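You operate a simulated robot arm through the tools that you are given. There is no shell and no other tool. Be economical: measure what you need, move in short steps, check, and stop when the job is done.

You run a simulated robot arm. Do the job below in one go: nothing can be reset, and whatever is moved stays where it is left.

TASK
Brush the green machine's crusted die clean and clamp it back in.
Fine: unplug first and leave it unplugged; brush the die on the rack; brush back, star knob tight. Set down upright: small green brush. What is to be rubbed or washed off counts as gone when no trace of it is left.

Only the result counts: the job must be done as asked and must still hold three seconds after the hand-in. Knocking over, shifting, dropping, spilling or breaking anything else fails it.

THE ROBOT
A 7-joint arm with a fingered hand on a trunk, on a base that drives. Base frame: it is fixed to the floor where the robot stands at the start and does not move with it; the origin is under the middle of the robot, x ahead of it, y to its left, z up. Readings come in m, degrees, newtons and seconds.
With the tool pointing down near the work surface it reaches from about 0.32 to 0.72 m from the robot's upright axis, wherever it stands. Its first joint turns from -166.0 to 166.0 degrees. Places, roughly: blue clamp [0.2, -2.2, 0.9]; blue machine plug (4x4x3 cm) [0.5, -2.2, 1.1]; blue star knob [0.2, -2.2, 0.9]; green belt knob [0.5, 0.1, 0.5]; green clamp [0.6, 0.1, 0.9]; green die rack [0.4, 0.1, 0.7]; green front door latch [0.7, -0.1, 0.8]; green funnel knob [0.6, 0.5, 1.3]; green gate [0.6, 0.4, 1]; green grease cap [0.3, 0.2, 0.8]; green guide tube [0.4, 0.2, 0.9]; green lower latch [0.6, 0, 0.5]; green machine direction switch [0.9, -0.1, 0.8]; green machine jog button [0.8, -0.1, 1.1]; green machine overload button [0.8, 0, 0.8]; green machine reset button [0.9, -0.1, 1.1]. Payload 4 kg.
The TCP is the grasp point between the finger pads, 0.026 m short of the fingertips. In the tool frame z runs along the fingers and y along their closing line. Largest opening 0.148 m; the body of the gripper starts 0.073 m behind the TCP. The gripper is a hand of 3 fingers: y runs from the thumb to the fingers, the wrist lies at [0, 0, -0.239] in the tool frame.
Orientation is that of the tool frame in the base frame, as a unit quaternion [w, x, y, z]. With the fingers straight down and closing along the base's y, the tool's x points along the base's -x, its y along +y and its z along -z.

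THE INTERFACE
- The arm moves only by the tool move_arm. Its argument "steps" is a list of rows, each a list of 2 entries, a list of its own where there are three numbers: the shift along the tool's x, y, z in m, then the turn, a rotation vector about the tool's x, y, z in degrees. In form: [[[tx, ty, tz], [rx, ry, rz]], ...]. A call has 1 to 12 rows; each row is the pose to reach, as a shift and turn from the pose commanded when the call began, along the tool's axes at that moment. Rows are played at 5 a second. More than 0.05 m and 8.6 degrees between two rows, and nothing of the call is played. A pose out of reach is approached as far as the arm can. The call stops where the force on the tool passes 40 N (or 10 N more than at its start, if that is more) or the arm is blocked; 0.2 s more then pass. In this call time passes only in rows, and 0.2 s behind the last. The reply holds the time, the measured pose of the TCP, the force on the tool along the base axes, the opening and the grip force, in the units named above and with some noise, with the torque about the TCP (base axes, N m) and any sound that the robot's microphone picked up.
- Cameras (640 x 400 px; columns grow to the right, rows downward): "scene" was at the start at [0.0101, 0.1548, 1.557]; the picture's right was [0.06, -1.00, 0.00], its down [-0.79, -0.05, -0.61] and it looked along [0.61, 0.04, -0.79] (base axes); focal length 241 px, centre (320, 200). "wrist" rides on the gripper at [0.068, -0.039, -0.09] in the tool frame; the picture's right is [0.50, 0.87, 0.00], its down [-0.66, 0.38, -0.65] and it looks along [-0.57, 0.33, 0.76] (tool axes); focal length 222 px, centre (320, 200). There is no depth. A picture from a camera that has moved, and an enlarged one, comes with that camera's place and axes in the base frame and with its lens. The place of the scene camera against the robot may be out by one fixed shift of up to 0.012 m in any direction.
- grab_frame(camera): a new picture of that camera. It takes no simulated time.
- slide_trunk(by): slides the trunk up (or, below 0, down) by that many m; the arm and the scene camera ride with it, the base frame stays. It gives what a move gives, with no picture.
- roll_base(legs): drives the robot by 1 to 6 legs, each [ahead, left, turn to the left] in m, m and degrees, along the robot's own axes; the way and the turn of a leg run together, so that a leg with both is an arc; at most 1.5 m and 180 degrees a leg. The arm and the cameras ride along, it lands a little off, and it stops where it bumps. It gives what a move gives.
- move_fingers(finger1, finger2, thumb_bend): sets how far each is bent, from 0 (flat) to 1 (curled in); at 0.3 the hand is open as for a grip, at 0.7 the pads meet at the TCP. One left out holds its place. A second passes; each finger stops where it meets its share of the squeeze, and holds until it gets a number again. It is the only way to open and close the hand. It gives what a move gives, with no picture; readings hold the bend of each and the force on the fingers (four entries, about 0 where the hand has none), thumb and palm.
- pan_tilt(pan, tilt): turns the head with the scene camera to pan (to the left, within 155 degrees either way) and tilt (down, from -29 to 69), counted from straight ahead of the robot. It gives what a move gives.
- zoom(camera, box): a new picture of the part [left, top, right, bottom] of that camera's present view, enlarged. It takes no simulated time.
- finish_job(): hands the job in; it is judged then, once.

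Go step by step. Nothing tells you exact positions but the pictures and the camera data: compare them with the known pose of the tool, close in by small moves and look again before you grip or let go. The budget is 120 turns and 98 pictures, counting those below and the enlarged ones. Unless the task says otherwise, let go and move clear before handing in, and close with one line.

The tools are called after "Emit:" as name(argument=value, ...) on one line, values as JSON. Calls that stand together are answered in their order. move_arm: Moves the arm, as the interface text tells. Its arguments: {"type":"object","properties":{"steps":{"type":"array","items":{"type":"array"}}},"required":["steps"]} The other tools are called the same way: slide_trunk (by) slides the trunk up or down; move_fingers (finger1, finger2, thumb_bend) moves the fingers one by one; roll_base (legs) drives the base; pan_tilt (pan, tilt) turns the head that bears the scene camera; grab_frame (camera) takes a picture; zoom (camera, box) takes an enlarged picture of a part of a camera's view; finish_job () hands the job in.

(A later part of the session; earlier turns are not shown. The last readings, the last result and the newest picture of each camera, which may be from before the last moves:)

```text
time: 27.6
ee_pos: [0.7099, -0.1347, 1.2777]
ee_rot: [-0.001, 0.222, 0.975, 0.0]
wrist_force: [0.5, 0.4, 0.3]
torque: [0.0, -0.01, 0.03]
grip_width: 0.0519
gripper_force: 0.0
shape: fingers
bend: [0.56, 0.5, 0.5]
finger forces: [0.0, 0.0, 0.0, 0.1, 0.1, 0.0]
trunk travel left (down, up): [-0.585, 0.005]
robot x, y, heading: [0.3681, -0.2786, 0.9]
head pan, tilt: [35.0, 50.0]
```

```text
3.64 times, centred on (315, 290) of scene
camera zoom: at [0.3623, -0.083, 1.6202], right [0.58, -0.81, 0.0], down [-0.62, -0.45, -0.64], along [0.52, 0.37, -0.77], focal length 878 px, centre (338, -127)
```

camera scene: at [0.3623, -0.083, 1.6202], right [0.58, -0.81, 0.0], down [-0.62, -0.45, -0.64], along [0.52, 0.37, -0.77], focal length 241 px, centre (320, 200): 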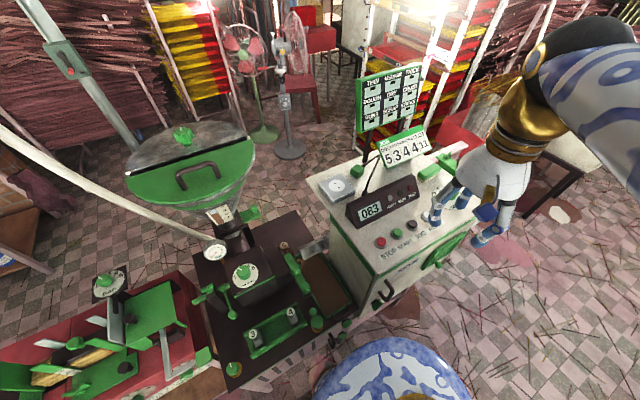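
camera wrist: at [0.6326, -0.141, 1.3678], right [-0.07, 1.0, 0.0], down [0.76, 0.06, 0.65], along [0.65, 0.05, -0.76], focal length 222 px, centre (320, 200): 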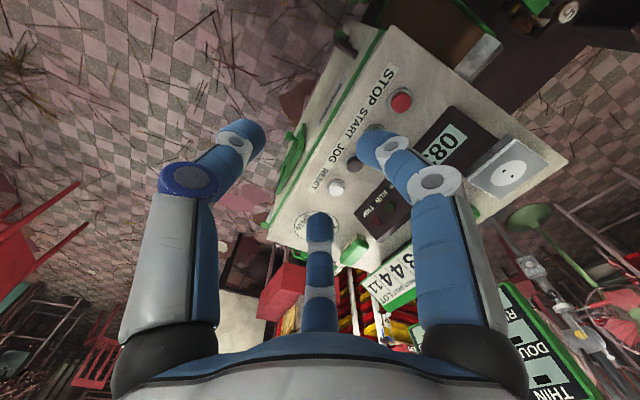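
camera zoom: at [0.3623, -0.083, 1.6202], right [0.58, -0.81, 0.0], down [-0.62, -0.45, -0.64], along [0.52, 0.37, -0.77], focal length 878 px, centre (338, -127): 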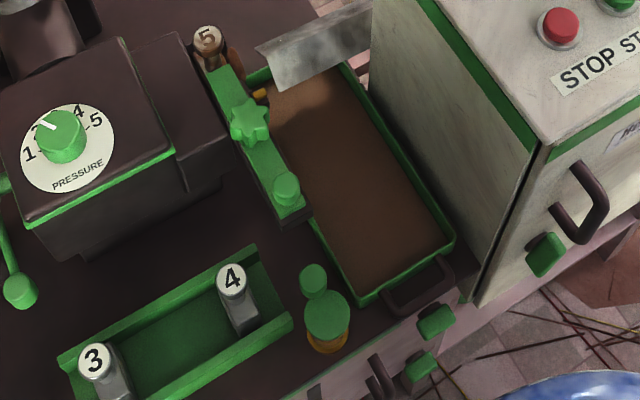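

The brush is the bristled green block on the console at about (1.015, −0.04, 1.09), lying along the machine axis. First I'll deal with the clamp, so I'm bringing the wrist camera over it.

Emit:
move_arm(steps=[[[0.035, 0.02, 0.0], [0, 0, 0]], [[0.07, 0.04, 0.01], [0, 0, 0]], [[0.105, 0.06, 0.03], [0, 0, 0]], [[0.14, 0.08, 0.05], [0, 0, 0]], [[0.175, 0.1, 0.07], [0, 0, 0]], [[0.21, 0.12, 0.09], [0, 0, 0]], [[0.246, 0.13, 0.1], [0, 0, 0]]])

Emit:
grab_frame(camera="wrist")

Emit:
zoom(camera="scene", box=[270, 230, 330, 290])

```text
time: 29.1
ee_pos: [0.5469, 0.0874, 1.179]
ee_rot: [0.0, 0.224, 0.975, 0.001]
wrist_force: [-0.3, -0.1, -0.3]
torque: [0.01, 0.01, 0.0]
grip_width: 0.0524
gripper_force: 0.0
shape: fingers
bend: [0.56, 0.5, 0.5]
finger forces: [0.0, 0.0, 0.0, 0.0, 0.0, 0.0]
trunk travel left (down, up): [-0.585, 0.005]
robot x, y, heading: [0.3668, -0.276, 0.6]
head pan, tilt: [35.0, 50.0]
```

```text
59 pictures are left
camera wrist: at [0.468, 0.0806, 1.2686], right [-0.07, 1.0, 0.0], down [0.75, 0.06, 0.65], along [0.65, 0.05, -0.76], focal length 222 px, centre (320, 200)
```

wrist: 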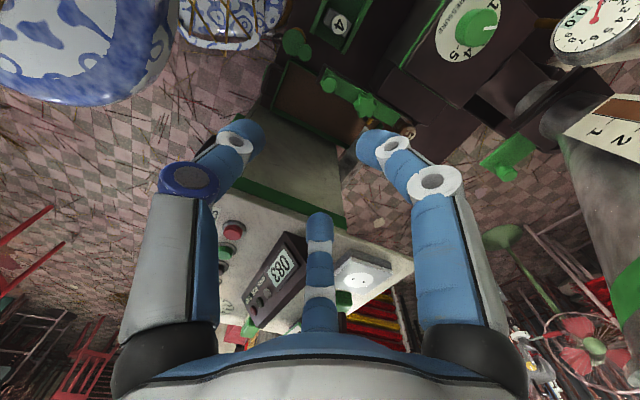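

```text
6.67 times, centred on (300, 260) of scene
camera zoom: at [0.3624, -0.0823, 1.6201], right [0.58, -0.81, 0.0], down [-0.62, -0.45, -0.64], along [0.52, 0.37, -0.77], focal length 1609 px, centre (453, -200)
```

zoom: 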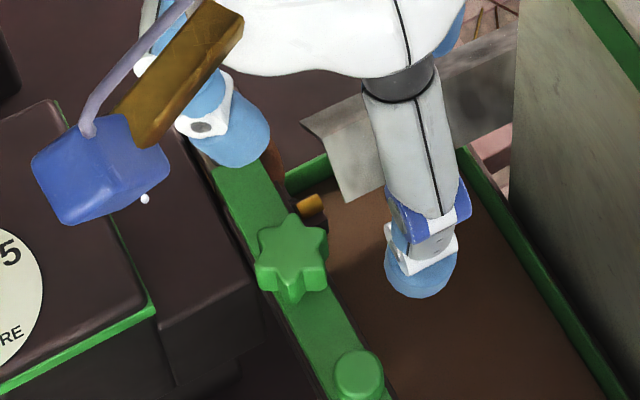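

Emit:
zoom(camera="wrist", box=[260, 0, 460, 160])

```text
2.50 times, centred on (360, 80) of wrist
camera zoom: at [0.468, 0.0806, 1.2686], right [-0.07, 1.0, 0.0], down [0.75, 0.06, 0.65], along [0.65, 0.05, -0.76], focal length 555 px, centre (220, 500)
```

zoom: 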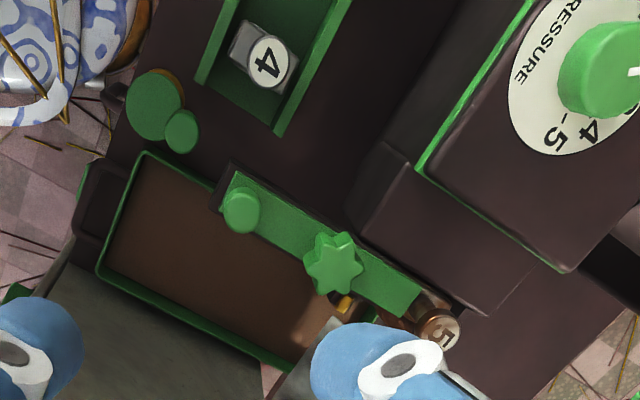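

Emit:
move_fingers(finger1=0.42, finger2=0.42, thumb_bend=0.42)

Emit:
move_arm(steps=[[[0.002, 0.035, 0.03], [0, 0, 0]], [[0.007, 0.0743, 0.06], [0, 0, 0]], [[0.007, 0.0743, 0.105], [0, 0, 0]], [[0.007, 0.0743, 0.15], [0, 0, 0]], [[0.007, 0.0743, 0.194], [0, 0, 0]]])

Emit:
grab_frame(camera="wrist")

Emit:
zoom(camera="scene", box=[260, 220, 340, 290])

```text
time: 30.1
ee_pos: [0.5463, 0.0868, 1.1791]
ee_rot: [0.0, 0.223, 0.975, 0.001]
wrist_force: [-0.4, 0.5, 0.8]
torque: [-0.06, 0.0, 0.02]
grip_width: 0.0881
gripper_force: 0.0
shape: fingers
bend: [0.42, 0.42, 0.42]
finger forces: [0.0, 0.1, 0.0, 0.0, 0.1, 0.1]
trunk travel left (down, up): [-0.585, 0.005]
robot x, y, heading: [0.3658, -0.2733, 1.0]
head pan, tilt: [35.0, 50.0]
```

```text
time: 31.4
ee_pos: [0.5746, 0.158, 0.9873]
ee_rot: [0.0, 0.223, 0.975, 0.001]
wrist_force: [-0.1, -0.1, 0.0]
torque: [0.0, 0.01, 0.04]
grip_width: 0.088
gripper_force: 0.0
shape: fingers
bend: [0.42, 0.42, 0.42]
finger forces: [0.0, 0.1, 0.0, 0.0, 0.0, 0.0]
trunk travel left (down, up): [-0.585, 0.005]
robot x, y, heading: [0.3634, -0.2768, 0.8]
head pan, tilt: [35.0, 50.0]
```

```text
56 pictures are left
camera wrist: at [0.4972, 0.1518, 1.0761], right [-0.07, 1.0, 0.0], down [0.75, 0.06, 0.65], along [0.65, 0.05, -0.76], focal length 222 px, centre (320, 200)
```

wrist: 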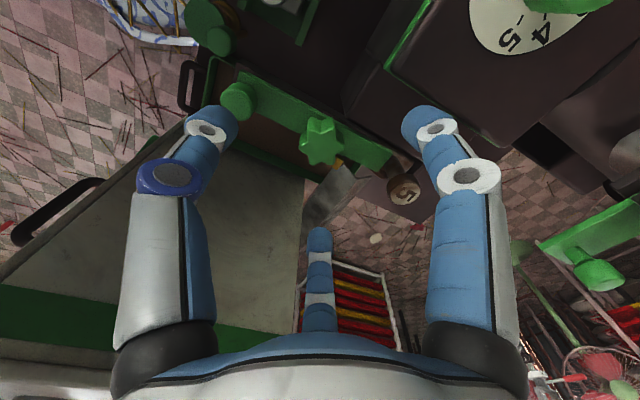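

```text
5.71 times, centred on (300, 255) of scene
camera zoom: at [0.3628, -0.0822, 1.6201], right [0.58, -0.81, 0.0], down [-0.62, -0.45, -0.64], along [0.52, 0.37, -0.77], focal length 1379 px, centre (434, -114)
```

zoom: 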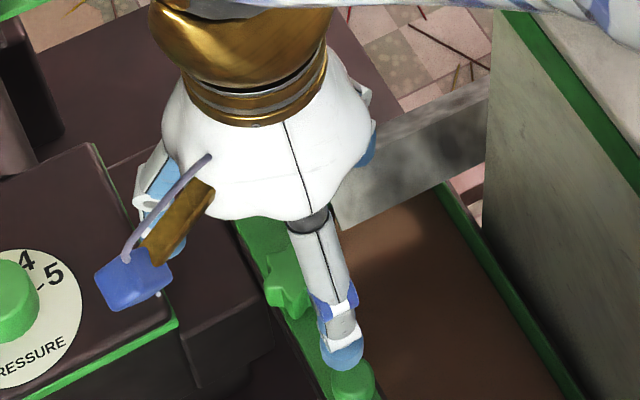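

Emit:
move_arm(steps=[[[-0.0086, 0.01, 0.03], [0, 0, 0]], [[-0.0086, 0.01, 0.06], [0, 0, 0]]])

Emit:
grab_frame(camera="wrist")

```text
time: 31.9
ee_pos: [0.5919, 0.1702, 0.9547]
ee_rot: [0.002, 0.223, 0.975, 0.009]
wrist_force: [2.3, -0.2, 20.4]
torque: [-1.24, 0.58, 0.1]
grip_width: 0.093
gripper_force: 10.5
shape: fingers
bend: [0.42, 0.42, 0.41]
finger forces: [0.0, 0.1, 0.0, 0.0, 20.3, 0.0]
trunk travel left (down, up): [-0.585, 0.005]
robot x, y, heading: [0.366, -0.2791, 0.4]
head pan, tilt: [35.0, 50.0]
stopped in row 2: the force on the tool passed its limit at 84 N (the readings are from after the stop); the commanded pose is now the measured one
```

```text
54 pictures are left
camera wrist: at [0.5129, 0.1622, 1.0447], right [-0.07, 1.0, 0.01], down [0.75, 0.05, 0.66], along [0.66, 0.06, -0.75], focal length 222 px, centre (320, 200)
```

wrist: 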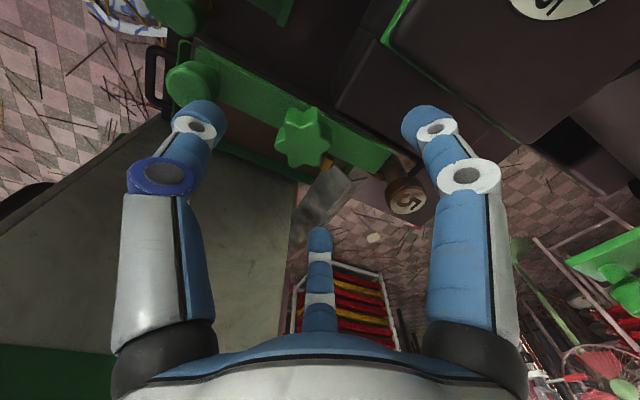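

The thumb landed on the bar's handle. I'll lift off, narrow the hand, and recentre on the star, which I now put at (0.573, 0.158, 0.92).

Emit:
move_arm(steps=[[[0, 0, -0.03], [0, 0, 0]], [[0.012, -0.019, -0.035], [0, 0, 0]]])

Emit:
move_fingers(finger1=0.48, finger2=0.48, thumb_bend=0.53)

Emit:
grab_frame(camera="wrist")

```text
time: 32.5
ee_pos: [0.5701, 0.158, 0.9864]
ee_rot: [0.002, 0.223, 0.975, 0.007]
wrist_force: [-0.2, -0.3, -0.4]
torque: [0.0, 0.01, 0.02]
grip_width: 0.0887
gripper_force: 0.0
shape: fingers
bend: [0.42, 0.42, 0.42]
finger forces: [0.0, 0.1, 0.0, 0.0, 0.0, 0.0]
trunk travel left (down, up): [-0.585, 0.005]
robot x, y, heading: [0.3631, -0.2759, 0.6]
head pan, tilt: [35.0, 50.0]
```

```text
time: 33.5
ee_pos: [0.5708, 0.1582, 0.9866]
ee_rot: [0.002, 0.224, 0.975, 0.007]
wrist_force: [-0.4, 1.4, 0.3]
torque: [0.0, 0.01, 0.04]
grip_width: 0.0612
gripper_force: 0.0
shape: fingers
bend: [0.48, 0.48, 0.53]
finger forces: [0.1, 0.0, 0.0, 0.0, 0.0, 0.0]
trunk travel left (down, up): [-0.585, 0.005]
robot x, y, heading: [0.3637, -0.2778, 0.4]
head pan, tilt: [35.0, 50.0]
```

```text
53 pictures are left
camera wrist: at [0.4919, 0.1504, 1.0757], right [-0.07, 1.0, 0.01], down [0.75, 0.05, 0.66], along [0.66, 0.06, -0.75], focal length 222 px, centre (320, 200)
```

wrist: 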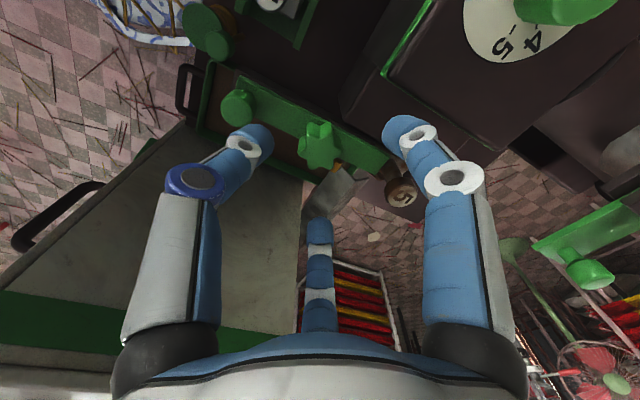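

Emit:
move_arm(steps=[[[-0.002, 0.0, 0.02], [0, 0, 0]], [[-0.002, 0.0, 0.035], [0, 0, 0]]])

Emit:
zoom(camera="wrist", box=[160, 40, 480, 240])

Emit:
zoom(camera="scene", box=[270, 220, 340, 290])

```text
time: 34.1
ee_pos: [0.5731, 0.158, 0.9517]
ee_rot: [0.001, 0.223, 0.975, 0.007]
wrist_force: [-0.6, 0.3, 0.2]
torque: [0.01, -0.05, -0.03]
grip_width: 0.0611
gripper_force: 0.1
shape: fingers
bend: [0.48, 0.48, 0.53]
finger forces: [0.1, 0.0, 0.0, 0.0, 0.1, 0.0]
trunk travel left (down, up): [-0.585, 0.005]
robot x, y, heading: [0.3641, -0.2707, 0.5]
head pan, tilt: [35.0, 50.0]
```

```text
2.00 times, centred on (320, 140) of wrist
camera zoom: at [0.4937, 0.1504, 1.041], right [-0.07, 1.0, 0.01], down [0.75, 0.05, 0.66], along [0.66, 0.06, -0.75], focal length 444 px, centre (320, 320)
```

zoom: 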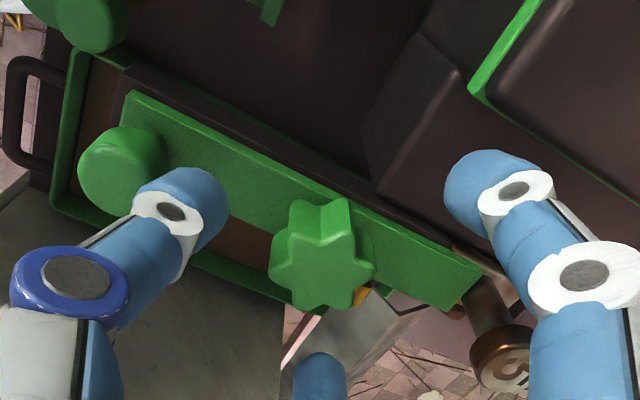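

```text
5.71 times, centred on (305, 255) of scene
camera zoom: at [0.3627, -0.0822, 1.6201], right [0.58, -0.81, 0.0], down [-0.62, -0.45, -0.64], along [0.52, 0.37, -0.77], focal length 1379 px, centre (406, -114)
```

zoom: 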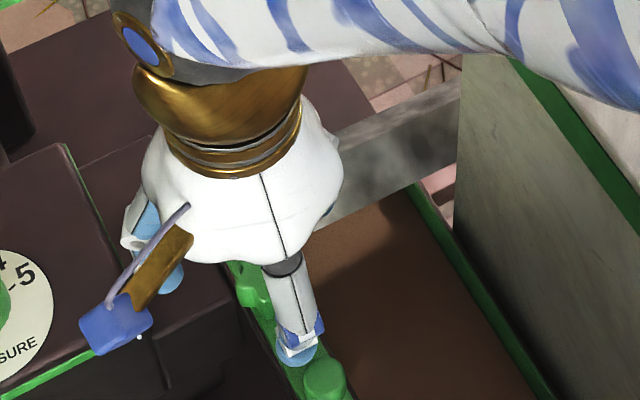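

Emit:
move_arm(steps=[[[0, 0.0, 0.012], [0, 0, 0]], [[0, 0.0, 0.024], [0, 0, 0]]])

Emit:
move_fingers(finger1=0.75, finger2=0.75, thumb_bend=0.75)

Emit:
zoom(camera="wrist", box=[160, 60, 480, 260])

```text
time: 34.7
ee_pos: [0.5749, 0.1583, 0.9284]
ee_rot: [0.001, 0.223, 0.975, 0.007]
wrist_force: [-0.1, 2.5, 1.3]
torque: [-0.05, 0.02, 0.0]
grip_width: 0.0599
gripper_force: 1.6
shape: fingers
bend: [0.48, 0.48, 0.53]
finger forces: [0.0, 0.0, 0.0, 0.1, 1.8, 0.1]
trunk travel left (down, up): [-0.585, 0.005]
robot x, y, heading: [0.366, -0.2766, 0.6]
head pan, tilt: [35.0, 50.0]
```

```text
time: 35.7
ee_pos: [0.5749, 0.1578, 0.9288]
ee_rot: [0.001, 0.224, 0.975, 0.006]
wrist_force: [-4.0, -7.0, -8.7]
torque: [-0.16, 0.05, -0.02]
grip_width: 0.0197
gripper_force: 16.5
shape: fingers
bend: [0.62, 0.6, 0.66]
finger forces: [8.1, 9.2, 0.0, 0.0, 15.9, 0.1]
trunk travel left (down, up): [-0.585, 0.005]
robot x, y, heading: [0.3692, -0.2777, 0.7]
head pan, tilt: [35.0, 50.0]
```

```text
2.00 times, centred on (320, 160) of wrist
camera zoom: at [0.4955, 0.1501, 1.0179], right [-0.07, 1.0, 0.01], down [0.75, 0.05, 0.66], along [0.66, 0.06, -0.75], focal length 444 px, centre (320, 280)
```

zoom: 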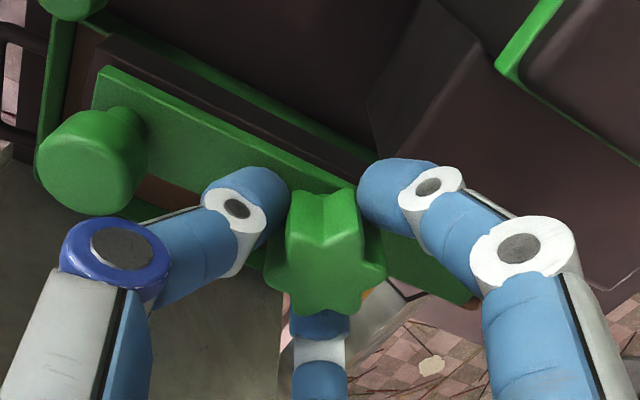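

The star knob is gripped, so I'll turn it counter-clockwise to loosen it.

Emit:
move_arm(steps=[[[0, 0, 0], [0, 0, -8]], [[0, 0, 0], [0, 0, -16]], [[0, 0, 0], [0, 0, -24]], [[0, 0, 0], [0, 0, -32]], [[0, 0, 0], [0, 0, -40]], [[0, 0, 0], [0, 0, -48]], [[0, 0, 0], [0, 0, -56]], [[0, 0, 0], [0, 0, -64]], [[0, 0, 0], [0, 0, -72]], [[0, 0, 0], [0, 0, -80]], [[0, 0, 0], [0, 0, -88]], [[0, 0, 0], [0, 0, -96]]])

Emit:
grab_frame(camera="wrist")

```text
time: 38.3
ee_pos: [0.5762, 0.157, 0.9296]
ee_rot: [0.006, -0.576, 0.818, 0.004]
wrist_force: [13.1, -6.7, -8.7]
torque: [-0.19, -0.33, -0.07]
grip_width: 0.0199
gripper_force: 17.5
shape: fingers
bend: [0.63, 0.61, 0.65]
finger forces: [8.4, 8.5, 0.0, 0.1, 18.8, 0.0]
trunk travel left (down, up): [-0.585, 0.005]
robot x, y, heading: [0.3672, -0.2728, 0.6]
head pan, tilt: [35.0, 50.0]
```

```text
49 pictures are left
camera wrist: at [0.5894, 0.0784, 1.0182], right [-0.98, -0.18, -0.01], down [-0.14, 0.74, 0.66], along [-0.11, 0.65, -0.75], focal length 222 px, centre (320, 200)
```

wrist: 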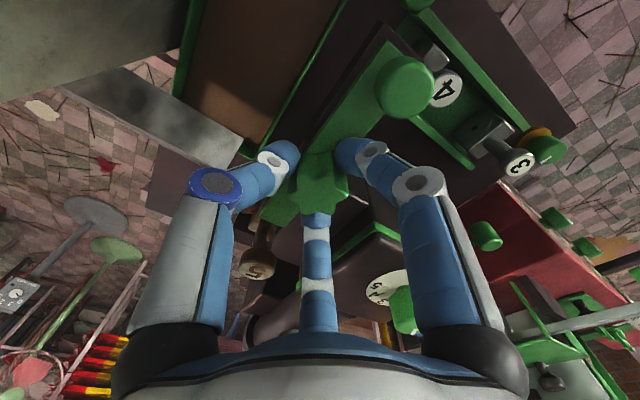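

Emit:
move_arm(steps=[[[0, 0, 0], [0, 0, -8]], [[0, 0, 0], [0, 0, -16]], [[0, 0, 0], [0, 0, -24]], [[0, 0, 0], [0, 0, -32]], [[0, 0, 0], [0, 0, -40]], [[0, 0, 0], [0, 0, -48]], [[0, 0, 0], [0, 0, -56]], [[0, 0, 0], [0, 0, -64]], [[0, 0, 0], [0, 0, -72]], [[0, 0, 0], [0, 0, -80]]])

Emit:
grab_frame(camera="wrist")

```text
time: 40.5
ee_pos: [0.5767, 0.1591, 0.9292]
ee_rot: [-0.008, 0.966, -0.257, -0.001]
wrist_force: [18.4, 3.7, -4.9]
torque: [0.04, -0.44, -0.4]
grip_width: 0.025
gripper_force: 18.1
shape: fingers
bend: [0.62, 0.62, 0.65]
finger forces: [9.4, 7.6, 0.0, 0.0, 19.2, 0.0]
trunk travel left (down, up): [-0.585, 0.005]
robot x, y, heading: [0.366, -0.2774, 0.6]
head pan, tilt: [35.0, 50.0]
```

```text
48 pictures are left
camera wrist: at [0.6543, 0.1572, 1.0196], right [0.01, -1.0, -0.01], down [-0.76, -0.01, 0.65], along [-0.65, 0.01, -0.76], focal length 222 px, centre (320, 200)
```

wrist: 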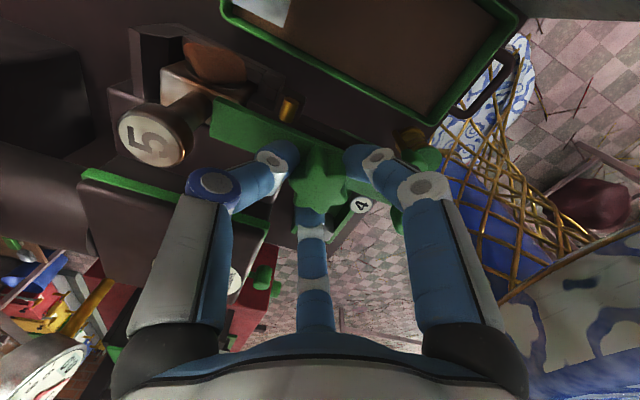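

Emit:
move_fingers(finger1=0.48, finger2=0.48, thumb_bend=0.48)

Emit:
move_arm(steps=[[[0, 0, -0.03], [0, 0, 0]], [[0, 0, -0.06], [0, 0, 0]], [[0, 0, -0.1], [0, 0, 0]]])

Emit:
zoom(camera="wrist", box=[140, 0, 460, 240])

```text
time: 41.5
ee_pos: [0.5757, 0.1582, 0.9298]
ee_rot: [-0.007, 0.966, -0.257, 0.001]
wrist_force: [0.2, 0.9, 0.9]
torque: [0.01, -0.02, -0.02]
grip_width: 0.0683
gripper_force: 0.0
shape: fingers
bend: [0.48, 0.48, 0.48]
finger forces: [0.0, 0.0, 0.1, 0.0, 0.0, 0.0]
trunk travel left (down, up): [-0.585, 0.005]
robot x, y, heading: [0.3693, -0.2779, 0.9]
head pan, tilt: [35.0, 50.0]
```

```text
time: 42.3
ee_pos: [0.574, 0.1559, 1.0301]
ee_rot: [-0.007, 0.966, -0.257, 0.001]
wrist_force: [-0.3, -0.8, -0.6]
torque: [-0.03, -0.02, 0.0]
grip_width: 0.0682
gripper_force: 0.1
shape: fingers
bend: [0.48, 0.48, 0.48]
finger forces: [0.0, 0.0, 0.0, 0.0, 0.0, 0.0]
trunk travel left (down, up): [-0.585, 0.005]
robot x, y, heading: [0.3709, -0.2793, 0.8]
head pan, tilt: [35.0, 50.0]
```

```text
1.67 times, centred on (300, 120) of wrist
camera zoom: at [0.6507, 0.1539, 1.12], right [0.0, -1.0, -0.01], down [-0.76, -0.01, 0.65], along [-0.65, 0.01, -0.76], focal length 370 px, centre (353, 333)
```

zoom: 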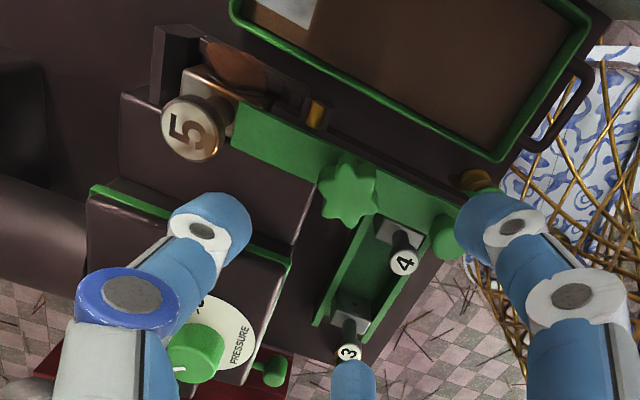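

The clamp nest is clear now: the die sits between an upright block and the bar's end, with a brown crust on its +s face. I'll rotate the wrist back over the handle at the bar's other end so I can grip it and swing the bar.

Emit:
move_arm(steps=[[[0.001, 0.01, 0], [0, 0, 8]], [[0.002, 0.02, 0], [0, 0, 16]], [[0.003, 0.03, 0], [0, 0, 24]], [[0.004, 0.04, 0], [0, 0, 32]], [[0.005, 0.05, 0], [0, 0, 40]], [[0.006, 0.061, 0], [0, 0, 48]], [[0.006, 0.061, 0], [0, 0, 56]], [[0.006, 0.061, 0], [0, 0, 64]], [[0.006, 0.061, 0], [0, 0, 72]], [[0.006, 0.061, 0], [0, 0, 80]], [[0.006, 0.061, 0], [0, 0, 88]], [[0.006, 0.061, 0], [0, 0, 96]]])

Emit:
move_arm(steps=[[[0, 0, 0], [0, 0, 8]], [[0, 0, 0], [0, 0, 16]], [[0, 0, 0], [0, 0, 24]], [[0, 0, 0], [0, 0, 32]], [[0, 0, 0], [0, 0, 40]], [[0, 0, 0], [0, 0, 48]], [[0, 0, 0], [0, 0, 56]], [[0, 0, 0], [0, 0, 64]], [[0, 0, 0], [0, 0, 72]], [[0, 0, 0], [0, 0, 80]]])

Emit:
grab_frame(camera="wrist")

```text
time: 44.9
ee_pos: [0.5487, 0.1012, 1.0276]
ee_rot: [0.005, -0.454, 0.891, 0.005]
wrist_force: [0.0, -0.5, 0.4]
torque: [0.01, -0.01, -0.01]
grip_width: 0.0684
gripper_force: 0.1
shape: fingers
bend: [0.48, 0.48, 0.48]
finger forces: [0.0, 0.1, 0.0, 0.0, 0.0, 0.1]
trunk travel left (down, up): [-0.585, 0.005]
robot x, y, heading: [0.3633, -0.2767, 0.7]
head pan, tilt: [35.0, 50.0]
```

```text
time: 47.1
ee_pos: [0.5497, 0.1007, 1.0283]
ee_rot: [0.001, 0.225, 0.974, 0.007]
wrist_force: [0.5, -0.5, -0.2]
torque: [0.02, 0.02, -0.01]
grip_width: 0.0683
gripper_force: 0.1
shape: fingers
bend: [0.48, 0.48, 0.48]
finger forces: [0.1, 0.1, 0.0, 0.0, 0.0, 0.1]
trunk travel left (down, up): [-0.585, 0.005]
robot x, y, heading: [0.3669, -0.2752, 0.7]
head pan, tilt: [35.0, 50.0]
```

```text
46 pictures are left
camera wrist: at [0.4702, 0.0934, 1.1179], right [-0.07, 1.0, 0.01], down [0.75, 0.04, 0.66], along [0.66, 0.06, -0.75], focal length 222 px, centre (320, 200)
```

wrist: 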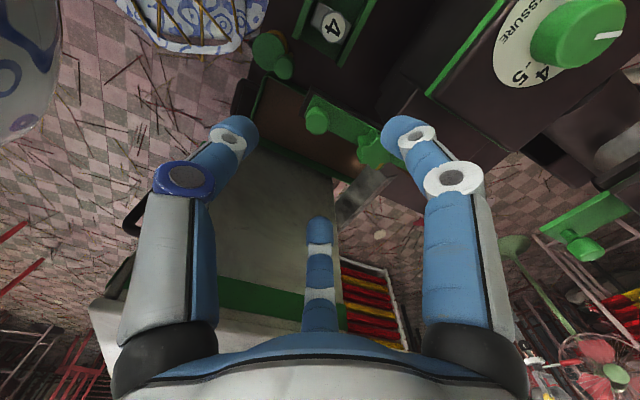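

Emit:
move_arm(steps=[[[0.002, -0.001, 0.04], [0, 0, 0]], [[0.002, -0.001, 0.08], [0, 0, 0]], [[0.002, -0.001, 0.097], [0, 0, 0]]])

Emit:
move_fingers(finger1=0.75, finger2=0.75, thumb_bend=0.75)

Emit:
zoom(camera="wrist", box=[160, 60, 480, 260])

```text
time: 47.9
ee_pos: [0.5464, 0.1026, 0.9306]
ee_rot: [0.001, 0.223, 0.975, 0.007]
wrist_force: [-0.6, 0.5, 0.4]
torque: [0.01, 0.0, 0.01]
grip_width: 0.0684
gripper_force: 0.1
shape: fingers
bend: [0.48, 0.48, 0.48]
finger forces: [0.1, 0.1, 0.0, 0.0, 0.0, 0.0]
trunk travel left (down, up): [-0.585, 0.005]
robot x, y, heading: [0.3654, -0.2763, 0.8]
head pan, tilt: [35.0, 50.0]
```

```text
time: 48.9
ee_pos: [0.5474, 0.1021, 0.9313]
ee_rot: [0.002, 0.223, 0.975, 0.006]
wrist_force: [-0.5, -4.4, -11.6]
torque: [-0.09, 0.0, 0.01]
grip_width: 0.0083
gripper_force: 13.3
shape: fingers
bend: [0.71, 0.63, 0.67]
finger forces: [5.4, 9.2, 0.0, 0.0, 12.2, 0.1]
trunk travel left (down, up): [-0.585, 0.005]
robot x, y, heading: [0.3662, -0.2737, 0.6]
head pan, tilt: [35.0, 50.0]
```

```text
2.00 times, centred on (320, 160) of wrist
camera zoom: at [0.4675, 0.0943, 1.0208], right [-0.07, 1.0, 0.01], down [0.75, 0.05, 0.66], along [0.66, 0.06, -0.75], focal length 444 px, centre (320, 280)
```

zoom: 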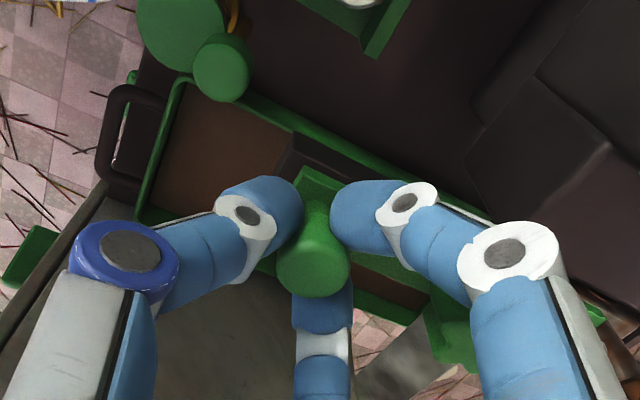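

I have the handle. I'll try swinging it counter-clockwise about the star, toward the tray.

Emit:
move_arm(steps=[[[-0.0088, 0.0006, 0], [0, 0, -8]], [[-0.0174, 0.0024, 0], [0, 0, -16]], [[-0.0256, 0.0054, 0], [0, 0, -24]]])

Emit:
zoom(camera="wrist", box=[160, 40, 480, 260])

```text
time: 49.7
ee_pos: [0.5698, 0.0977, 0.9327]
ee_rot: [0.003, 0.014, 1.0, 0.008]
wrist_force: [-21.3, 10.7, 15.2]
torque: [0.37, 0.82, -0.06]
grip_width: 0.02
gripper_force: 11.3
shape: fingers
bend: [0.53, 0.72, 0.72]
finger forces: [22.0, 0.0, 0.0, 0.0, 0.1, 0.1]
trunk travel left (down, up): [-0.585, 0.005]
robot x, y, heading: [0.3662, -0.2779, 0.7]
head pan, tilt: [35.0, 50.0]
```

```text
1.82 times, centred on (320, 150) of wrist
camera zoom: at [0.4993, 0.0583, 1.0215], right [-0.48, 0.88, 0.01], down [0.66, 0.35, 0.66], along [0.58, 0.32, -0.75], focal length 404 px, centre (320, 291)
```

zoom: 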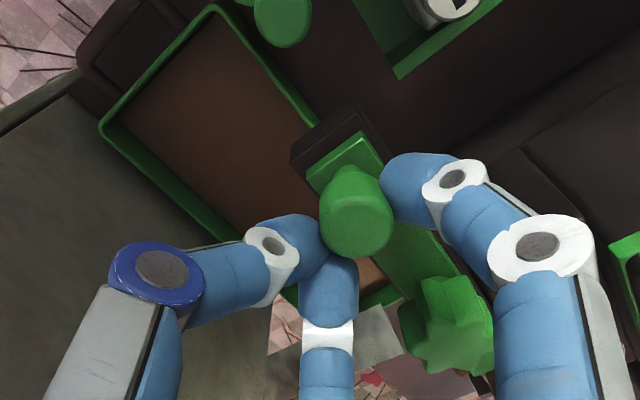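

That way is blocked and the fingers slipped. I'll re-grip and try the other direction gently.

Emit:
move_fingers(finger1=0.48, finger2=0.48, thumb_bend=0.48)

Emit:
move_arm(steps=[[[0.0088, 0.003, 0], [0, 0, 8]], [[0.0174, 0.006, 0], [0, 0, 16]], [[0.0256, 0.005, 0], [0, 0, 24]]])

Emit:
zoom(camera="wrist", box=[160, 40, 480, 260])

```text
time: 50.7
ee_pos: [0.5727, 0.0954, 0.9301]
ee_rot: [0.003, 0.016, 1.0, 0.006]
wrist_force: [0.2, -0.5, -0.2]
torque: [0.0, -0.03, 0.01]
grip_width: 0.0682
gripper_force: 0.1
shape: fingers
bend: [0.48, 0.48, 0.48]
finger forces: [0.0, 0.0, 0.0, 0.0, 0.0, 0.0]
trunk travel left (down, up): [-0.585, 0.005]
robot x, y, heading: [0.367, -0.2759, 0.5]
head pan, tilt: [35.0, 50.0]
```

```text
time: 51.5
ee_pos: [0.5462, 0.1018, 0.9302]
ee_rot: [0.001, 0.224, 0.974, 0.007]
wrist_force: [0.0, 0.2, 0.5]
torque: [-0.02, 0.0, 0.01]
grip_width: 0.0681
gripper_force: 0.1
shape: fingers
bend: [0.48, 0.48, 0.48]
finger forces: [0.1, 0.0, 0.0, 0.0, 0.0, 0.0]
trunk travel left (down, up): [-0.585, 0.005]
robot x, y, heading: [0.3668, -0.278, 0.7]
head pan, tilt: [35.0, 50.0]
```

```text
1.82 times, centred on (320, 150) of wrist
camera zoom: at [0.4677, 0.0932, 1.02], right [-0.07, 1.0, 0.01], down [0.75, 0.05, 0.66], along [0.66, 0.06, -0.75], focal length 404 px, centre (320, 291)
```

zoom: 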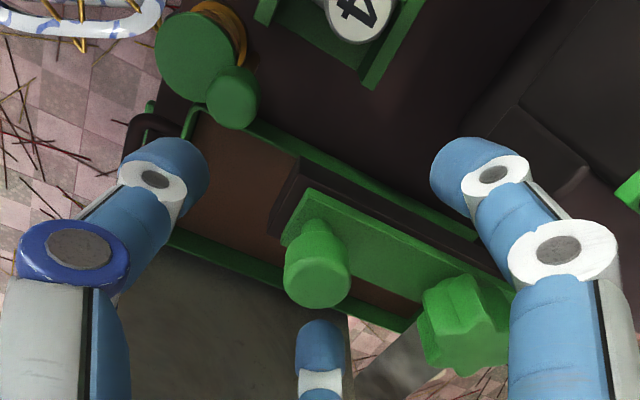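

The bar sits on a parallel rail, so it may slide away from the die. I'll grip the handle and pull it along the rail.

Emit:
move_fingers(finger1=0.75, finger2=0.75, thumb_bend=0.75)

Emit:
move_arm(steps=[[[0, -0.006, 0], [0, 0, 0]], [[0, -0.012, 0], [0, 0, 0]], [[0, -0.018, 0], [0, 0, 0]], [[0, -0.024, 0], [0, 0, 0]]])

Emit:
zoom(camera="wrist", box=[160, 40, 480, 260])

```text
time: 52.5
ee_pos: [0.5466, 0.1002, 0.9299]
ee_rot: [0.001, 0.223, 0.975, 0.006]
wrist_force: [0.1, -3.4, -9.0]
torque: [-0.14, -0.04, 0.01]
grip_width: 0.0085
gripper_force: 13.9
shape: fingers
bend: [0.65, 0.63, 0.68]
finger forces: [5.8, 9.8, 0.0, 0.0, 11.7, 0.0]
trunk travel left (down, up): [-0.585, 0.005]
robot x, y, heading: [0.3683, -0.2788, 0.8]
head pan, tilt: [35.0, 50.0]
```

```text
time: 53.5
ee_pos: [0.5364, 0.0787, 0.9312]
ee_rot: [0.001, 0.224, 0.975, 0.007]
wrist_force: [3.5, -1.3, -4.8]
torque: [-0.03, -0.12, -0.03]
grip_width: 0.0079
gripper_force: 13.4
shape: fingers
bend: [0.65, 0.62, 0.68]
finger forces: [5.8, 11.1, 0.0, 0.0, 9.9, 0.1]
trunk travel left (down, up): [-0.585, 0.005]
robot x, y, heading: [0.366, -0.2767, 0.8]
head pan, tilt: [35.0, 50.0]
```

```text
1.82 times, centred on (320, 150) of wrist
camera zoom: at [0.4578, 0.0713, 1.0195], right [-0.07, 1.0, 0.01], down [0.75, 0.05, 0.66], along [0.66, 0.06, -0.75], focal length 404 px, centre (320, 291)
```

zoom: 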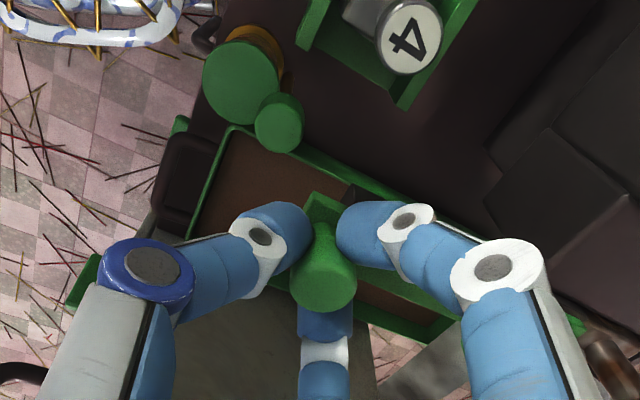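

It slides freely. I'll keep pulling until it stops.

Emit:
move_arm(steps=[[[0, -0.008, 0], [0, 0, 0]], [[0, -0.016, 0], [0, 0, 0]], [[0, -0.024, 0], [0, 0, 0]], [[0, -0.03, 0], [0, 0, 0]]])

Emit:
zoom(camera="scene", box=[260, 225, 350, 305])

```text
time: 54.5
ee_pos: [0.5243, 0.0537, 0.931]
ee_rot: [0.001, 0.224, 0.975, 0.007]
wrist_force: [14.5, 7.5, 2.6]
torque: [0.17, -0.38, -0.04]
grip_width: 0.0001
gripper_force: 7.2
shape: fingers
bend: [0.73, 0.59, 0.74]
finger forces: [0.0, 13.2, 0.1, 0.1, 0.0, 0.0]
trunk travel left (down, up): [-0.585, 0.005]
robot x, y, heading: [0.3641, -0.2785, 0.5]
head pan, tilt: [35.0, 50.0]
```

```text
5.00 times, centred on (305, 265) of scene
camera zoom: at [0.365, -0.0812, 1.6201], right [0.58, -0.81, 0.0], down [-0.62, -0.45, -0.64], along [0.52, 0.37, -0.77], focal length 1207 px, centre (395, -125)
```

zoom: 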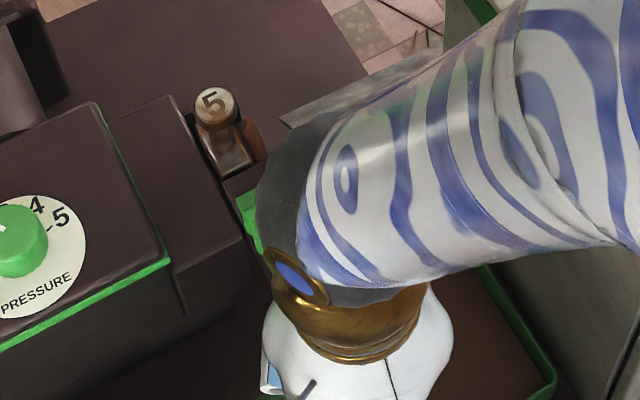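

The bar is pulled clear. Now I'll move to die 5's handle at about (0.611, 0.233, 0.925).

Emit:
move_fingers(finger1=0.46, finger2=0.46, thumb_bend=0.46)

Emit:
move_arm(steps=[[[0, 0, -0.04], [0, 0, 0]], [[0, 0, -0.075], [0, 0, 0]], [[0, 0.04, -0.075], [0, 0, 0]], [[0, 0.08, -0.075], [0, 0, 0]], [[0, 0.12, -0.075], [0, 0, 0]], [[0, 0.16, -0.075], [0, 0, 0]], [[0, 0.198, -0.065], [0, 0, 0]]])

Emit:
grab_frame(camera="wrist")

```text
time: 55.5
ee_pos: [0.5231, 0.0524, 0.929]
ee_rot: [0.001, 0.223, 0.975, 0.007]
wrist_force: [0.0, -0.7, -0.2]
torque: [-0.03, 0.02, 0.0]
grip_width: 0.075
gripper_force: 0.0
shape: fingers
bend: [0.46, 0.46, 0.46]
finger forces: [0.0, 0.0, 0.0, 0.1, 0.0, 0.0]
trunk travel left (down, up): [-0.585, 0.005]
robot x, y, heading: [0.3675, -0.2762, 0.6]
head pan, tilt: [35.0, 50.0]
```

```text
time: 57.1
ee_pos: [0.6081, 0.2315, 1.0006]
ee_rot: [0.002, 0.223, 0.975, 0.007]
wrist_force: [0.4, 0.5, 0.8]
torque: [-0.01, -0.02, 0.02]
grip_width: 0.075
gripper_force: 0.1
shape: fingers
bend: [0.46, 0.46, 0.46]
finger forces: [0.0, 0.0, 0.1, 0.1, 0.0, 0.0]
trunk travel left (down, up): [-0.585, 0.005]
robot x, y, heading: [0.3646, -0.278, 0.5]
head pan, tilt: [35.0, 50.0]
```

```text
40 pictures are left
camera wrist: at [0.5289, 0.2248, 1.0896], right [-0.07, 1.0, 0.01], down [0.75, 0.05, 0.66], along [0.66, 0.06, -0.75], focal length 222 px, centre (320, 200)
```

wrist: 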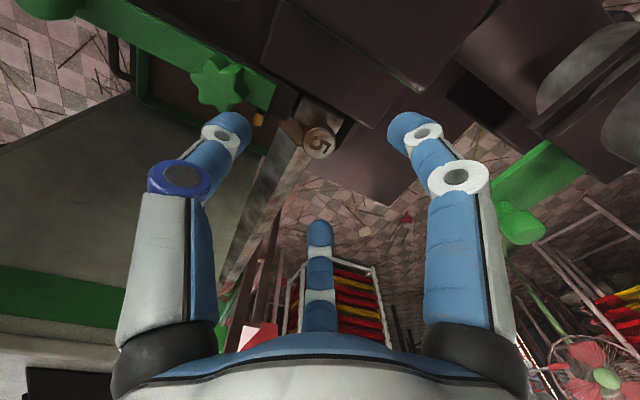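

Emit:
move_arm(steps=[[[-0.0025, 0.003, 0.03], [0, 0, 0]], [[-0.0025, 0.003, 0.06], [0, 0, 0]], [[-0.0025, 0.003, 0.082], [0, 0, 0]]])

Emit:
move_fingers(finger1=0.78, finger2=0.78, thumb_bend=0.78)

Emit:
zoom(camera="wrist", box=[160, 40, 480, 260])

```text
time: 57.9
ee_pos: [0.6136, 0.2354, 0.9263]
ee_rot: [0.002, 0.223, 0.975, 0.013]
wrist_force: [1.5, -0.4, 18.6]
torque: [-1.01, 0.44, 0.06]
grip_width: 0.0771
gripper_force: 10.0
shape: fingers
bend: [0.46, 0.46, 0.46]
finger forces: [0.1, 0.0, 0.0, 0.0, 18.8, 0.1]
trunk travel left (down, up): [-0.585, 0.005]
robot x, y, heading: [0.3668, -0.276, 0.4]
head pan, tilt: [35.0, 50.0]
stopped in row 3: the force on the tool passed its limit at 52 N (the readings are from after the stop); the commanded pose is now the measured one
```

```text
time: 58.9
ee_pos: [0.614, 0.2351, 0.9239]
ee_rot: [0.001, 0.223, 0.975, 0.011]
wrist_force: [-1.4, -1.7, -1.7]
torque: [-0.1, 0.03, 0.03]
grip_width: 0.0091
gripper_force: 17.3
shape: fingers
bend: [0.63, 0.73, 0.66]
finger forces: [11.2, 8.7, 0.1, 0.0, 14.8, 0.0]
trunk travel left (down, up): [-0.585, 0.005]
robot x, y, heading: [0.3667, -0.2788, 0.5]
head pan, tilt: [35.0, 50.0]
```

```text
1.82 times, centred on (320, 150) of wrist
camera zoom: at [0.535, 0.2266, 1.0129], right [-0.07, 1.0, 0.02], down [0.75, 0.04, 0.66], along [0.66, 0.06, -0.75], focal length 404 px, centre (320, 291)
```

zoom: 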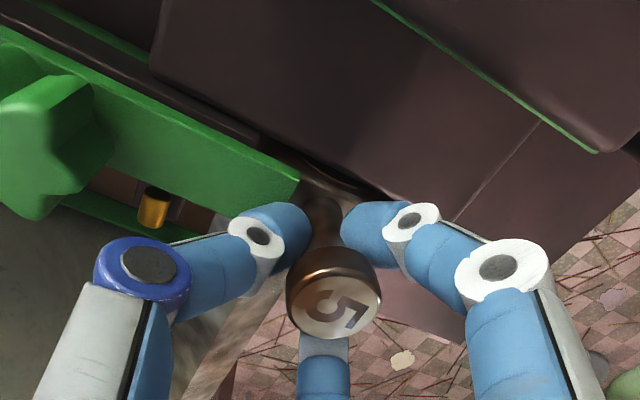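

Emit:
move_arm(steps=[[[0, 0, -0.01], [0, 0, 0]], [[0, 0, -0.025], [0, 0, 0]], [[0, 0, -0.05], [0, 0, 0]], [[0, 0, -0.08], [0, 0, 0]], [[0, 0, -0.11], [0, 0, 0]]])

Emit:
grab_frame(camera="wrist")

Emit:
zoom(camera="scene", box=[230, 200, 350, 300])

```text
time: 59.4
ee_pos: [0.6138, 0.2311, 0.9318]
ee_rot: [0.001, 0.222, 0.975, 0.005]
wrist_force: [0.9, 1.1, -27.5]
torque: [0.18, 0.04, 0.02]
grip_width: 0.0103
gripper_force: 21.4
shape: fingers
bend: [0.63, 0.73, 0.67]
finger forces: [12.6, 12.6, 0.0, 0.1, 17.2, 0.0]
trunk travel left (down, up): [-0.585, 0.005]
robot x, y, heading: [0.3649, -0.2799, 0.5]
head pan, tilt: [35.0, 50.0]
stopped in row 2: the force on the tool passed its limit at 49 N (the readings are from after the stop); the commanded pose is now the measured one
```

```text
38 pictures are left
camera wrist: at [0.535, 0.2241, 1.0211], right [-0.07, 1.0, 0.01], down [0.75, 0.05, 0.66], along [0.66, 0.05, -0.75], focal length 222 px, centre (320, 200)
```

wrist: 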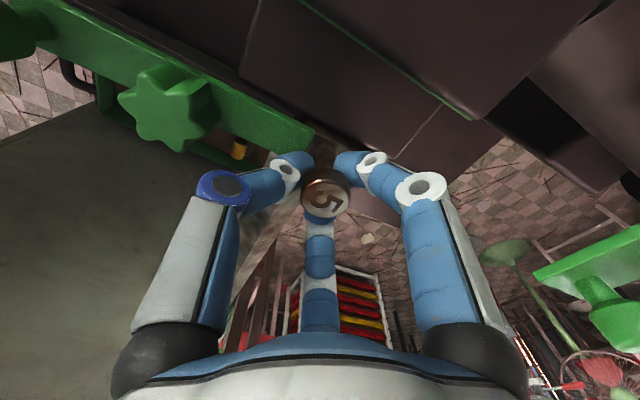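

```text
4.00 times, centred on (290, 250) of scene
camera zoom: at [0.3639, -0.0801, 1.6195], right [0.58, -0.81, 0.0], down [-0.62, -0.45, -0.64], along [0.52, 0.37, -0.77], focal length 965 px, centre (440, 0)
```

zoom: 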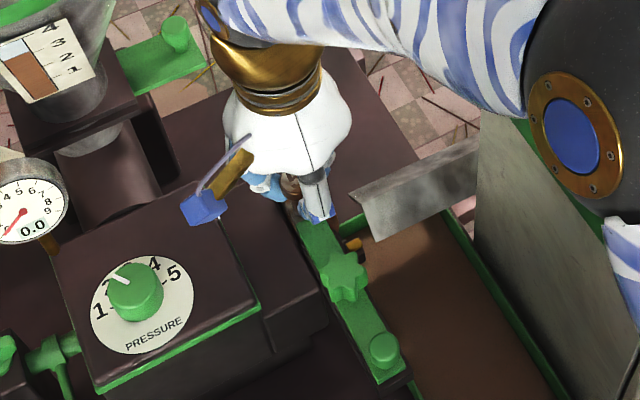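

The die is still held: the bar seems to have gone back to its closed spot after I let go. I'll release the die, pull the bar again, and check right after letting go.

Emit:
move_fingers(finger1=0.48, finger2=0.48, thumb_bend=0.5)

Emit:
move_arm(steps=[[[0, 0, -0.04], [0, 0, 0]], [[0, 0, -0.09], [0, 0, 0]], [[0, -0.04, -0.1], [0, 0, 0]], [[0, -0.08, -0.1], [0, 0, 0]], [[0.001, -0.12, -0.1], [0, 0, 0]], [[0.003, -0.147, -0.1], [0, 0, 0]]])

Emit:
grab_frame(camera="wrist")

```text
time: 60.4
ee_pos: [0.614, 0.2315, 0.9344]
ee_rot: [0.002, 0.224, 0.974, 0.007]
wrist_force: [-0.4, -0.1, 0.4]
torque: [0.04, 0.03, -0.02]
grip_width: 0.0651
gripper_force: 0.1
shape: fingers
bend: [0.48, 0.48, 0.5]
finger forces: [0.1, 0.0, 0.1, 0.1, 0.1, 0.0]
trunk travel left (down, up): [-0.585, 0.005]
robot x, y, heading: [0.3675, -0.2734, 0.3]
head pan, tilt: [35.0, 50.0]
```

```text
time: 61.8
ee_pos: [0.5464, 0.1001, 1.0336]
ee_rot: [0.002, 0.224, 0.975, 0.007]
wrist_force: [-0.2, 0.8, 0.6]
torque: [-0.01, 0.01, -0.02]
grip_width: 0.065
gripper_force: 0.0
shape: fingers
bend: [0.48, 0.48, 0.5]
finger forces: [0.0, 0.0, 0.1, 0.0, 0.0, 0.0]
trunk travel left (down, up): [-0.585, 0.005]
robot x, y, heading: [0.3683, -0.2768, 0.6]
head pan, tilt: [35.0, 50.0]
```

```text
36 pictures are left
camera wrist: at [0.4672, 0.0927, 1.1233], right [-0.07, 1.0, 0.01], down [0.75, 0.04, 0.66], along [0.66, 0.06, -0.75], focal length 222 px, centre (320, 200)
```

wrist: 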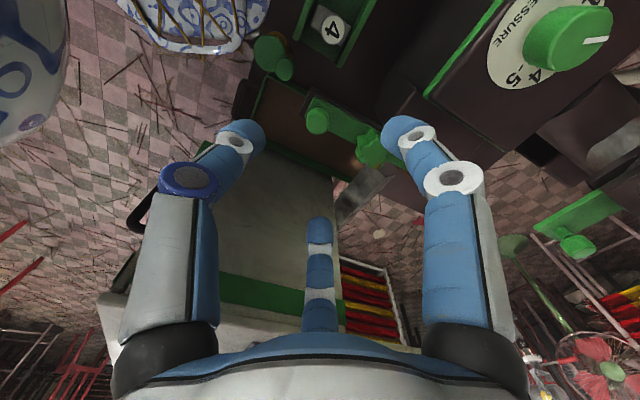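

Emit:
move_arm(steps=[[[0, 0, 0.04], [0, 0, 0]], [[0, 0, 0.08], [0, 0, 0]], [[0, 0, 0.107], [0, 0, 0]]])

Emit:
move_fingers(finger1=0.8, finger2=0.8, thumb_bend=0.8)

Emit:
move_arm(steps=[[[0, -0.01, 0], [0, 0, 0]], [[0, -0.02, 0], [0, 0, 0]], [[0, -0.03, 0], [0, 0, 0]], [[0, -0.04, 0], [0, 0, 0]]])

Emit:
zoom(camera="wrist", box=[160, 40, 540, 280])

```text
time: 62.6
ee_pos: [0.5484, 0.1021, 0.9246]
ee_rot: [0.002, 0.223, 0.975, 0.008]
wrist_force: [0.6, -0.2, -0.2]
torque: [0.01, -0.02, -0.02]
grip_width: 0.0652
gripper_force: 0.1
shape: fingers
bend: [0.48, 0.48, 0.5]
finger forces: [0.0, 0.0, 0.1, 0.0, 0.0, 0.0]
trunk travel left (down, up): [-0.585, 0.005]
robot x, y, heading: [0.3693, -0.2781, 0.5]
head pan, tilt: [35.0, 50.0]
```

```text
time: 63.6
ee_pos: [0.5475, 0.1017, 0.9245]
ee_rot: [0.001, 0.223, 0.975, 0.008]
wrist_force: [-4.3, -8.6, -15.8]
torque: [-0.2, 0.14, 0.01]
grip_width: 0.0096
gripper_force: 16.9
shape: fingers
bend: [0.66, 0.64, 0.66]
finger forces: [6.8, 9.4, 0.0, 0.0, 19.0, 0.0]
trunk travel left (down, up): [-0.585, 0.005]
robot x, y, heading: [0.3634, -0.2771, 0.5]
head pan, tilt: [35.0, 50.0]
```

```text
time: 64.6
ee_pos: [0.5294, 0.0655, 0.9262]
ee_rot: [0.002, 0.224, 0.975, 0.008]
wrist_force: [7.2, 0.2, -10.6]
torque: [0.07, -0.18, -0.02]
grip_width: 0.0074
gripper_force: 16.3
shape: fingers
bend: [0.65, 0.62, 0.68]
finger forces: [7.3, 13.9, 0.0, 0.1, 11.8, 0.1]
trunk travel left (down, up): [-0.585, 0.005]
robot x, y, heading: [0.3683, -0.2747, 0.5]
head pan, tilt: [35.0, 50.0]
```

```text
1.67 times, centred on (350, 160) of wrist
camera zoom: at [0.451, 0.0577, 1.0153], right [-0.07, 1.0, 0.01], down [0.75, 0.04, 0.66], along [0.66, 0.06, -0.75], focal length 370 px, centre (270, 267)
```

zoom: 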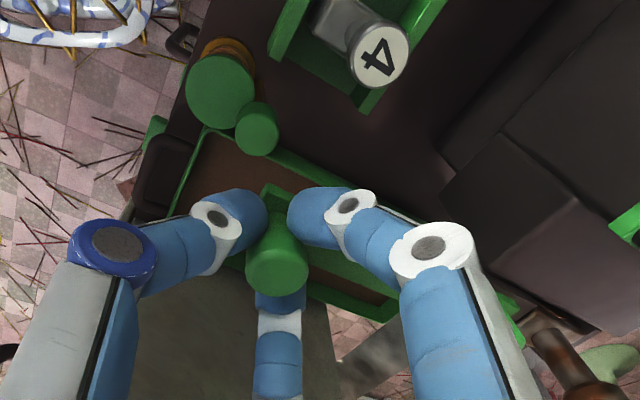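

Emit:
move_arm(steps=[[[0, -0.006, 0], [0, 0, 0]], [[0, -0.012, 0], [0, 0, 0]], [[0, -0.018, 0], [0, 0, 0]]])

Emit:
move_fingers(finger1=0.5, finger2=0.5, thumb_bend=0.5)

Emit:
zoom(camera="wrist", box=[160, 40, 540, 280])

```text
time: 65.4
ee_pos: [0.525, 0.0505, 0.9255]
ee_rot: [0.002, 0.224, 0.975, 0.008]
wrist_force: [18.0, 12.7, 6.2]
torque: [0.41, -0.53, -0.05]
grip_width: 0.0002
gripper_force: 9.5
shape: fingers
bend: [0.72, 0.58, 0.77]
finger forces: [0.1, 19.1, 0.0, 0.0, 0.0, 0.1]
trunk travel left (down, up): [-0.585, 0.005]
robot x, y, heading: [0.3685, -0.277, 0.8]
head pan, tilt: [35.0, 50.0]
```

```text
time: 66.4
ee_pos: [0.522, 0.0488, 0.925]
ee_rot: [0.002, 0.223, 0.975, 0.008]
wrist_force: [0.5, 0.3, 0.3]
torque: [-0.02, -0.02, 0.01]
grip_width: 0.0619
gripper_force: 0.0
shape: fingers
bend: [0.5, 0.5, 0.5]
finger forces: [0.1, 0.0, 0.0, 0.0, 0.1, 0.0]
trunk travel left (down, up): [-0.585, 0.005]
robot x, y, heading: [0.3632, -0.2772, 0.7]
head pan, tilt: [35.0, 50.0]
```

```text
1.67 times, centred on (350, 160) of wrist
camera zoom: at [0.4427, 0.0404, 1.0138], right [-0.07, 1.0, 0.01], down [0.75, 0.05, 0.66], along [0.66, 0.06, -0.75], focal length 370 px, centre (270, 267)
```

zoom: 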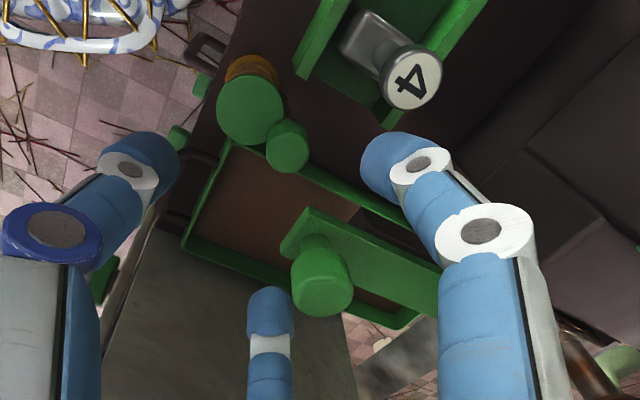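

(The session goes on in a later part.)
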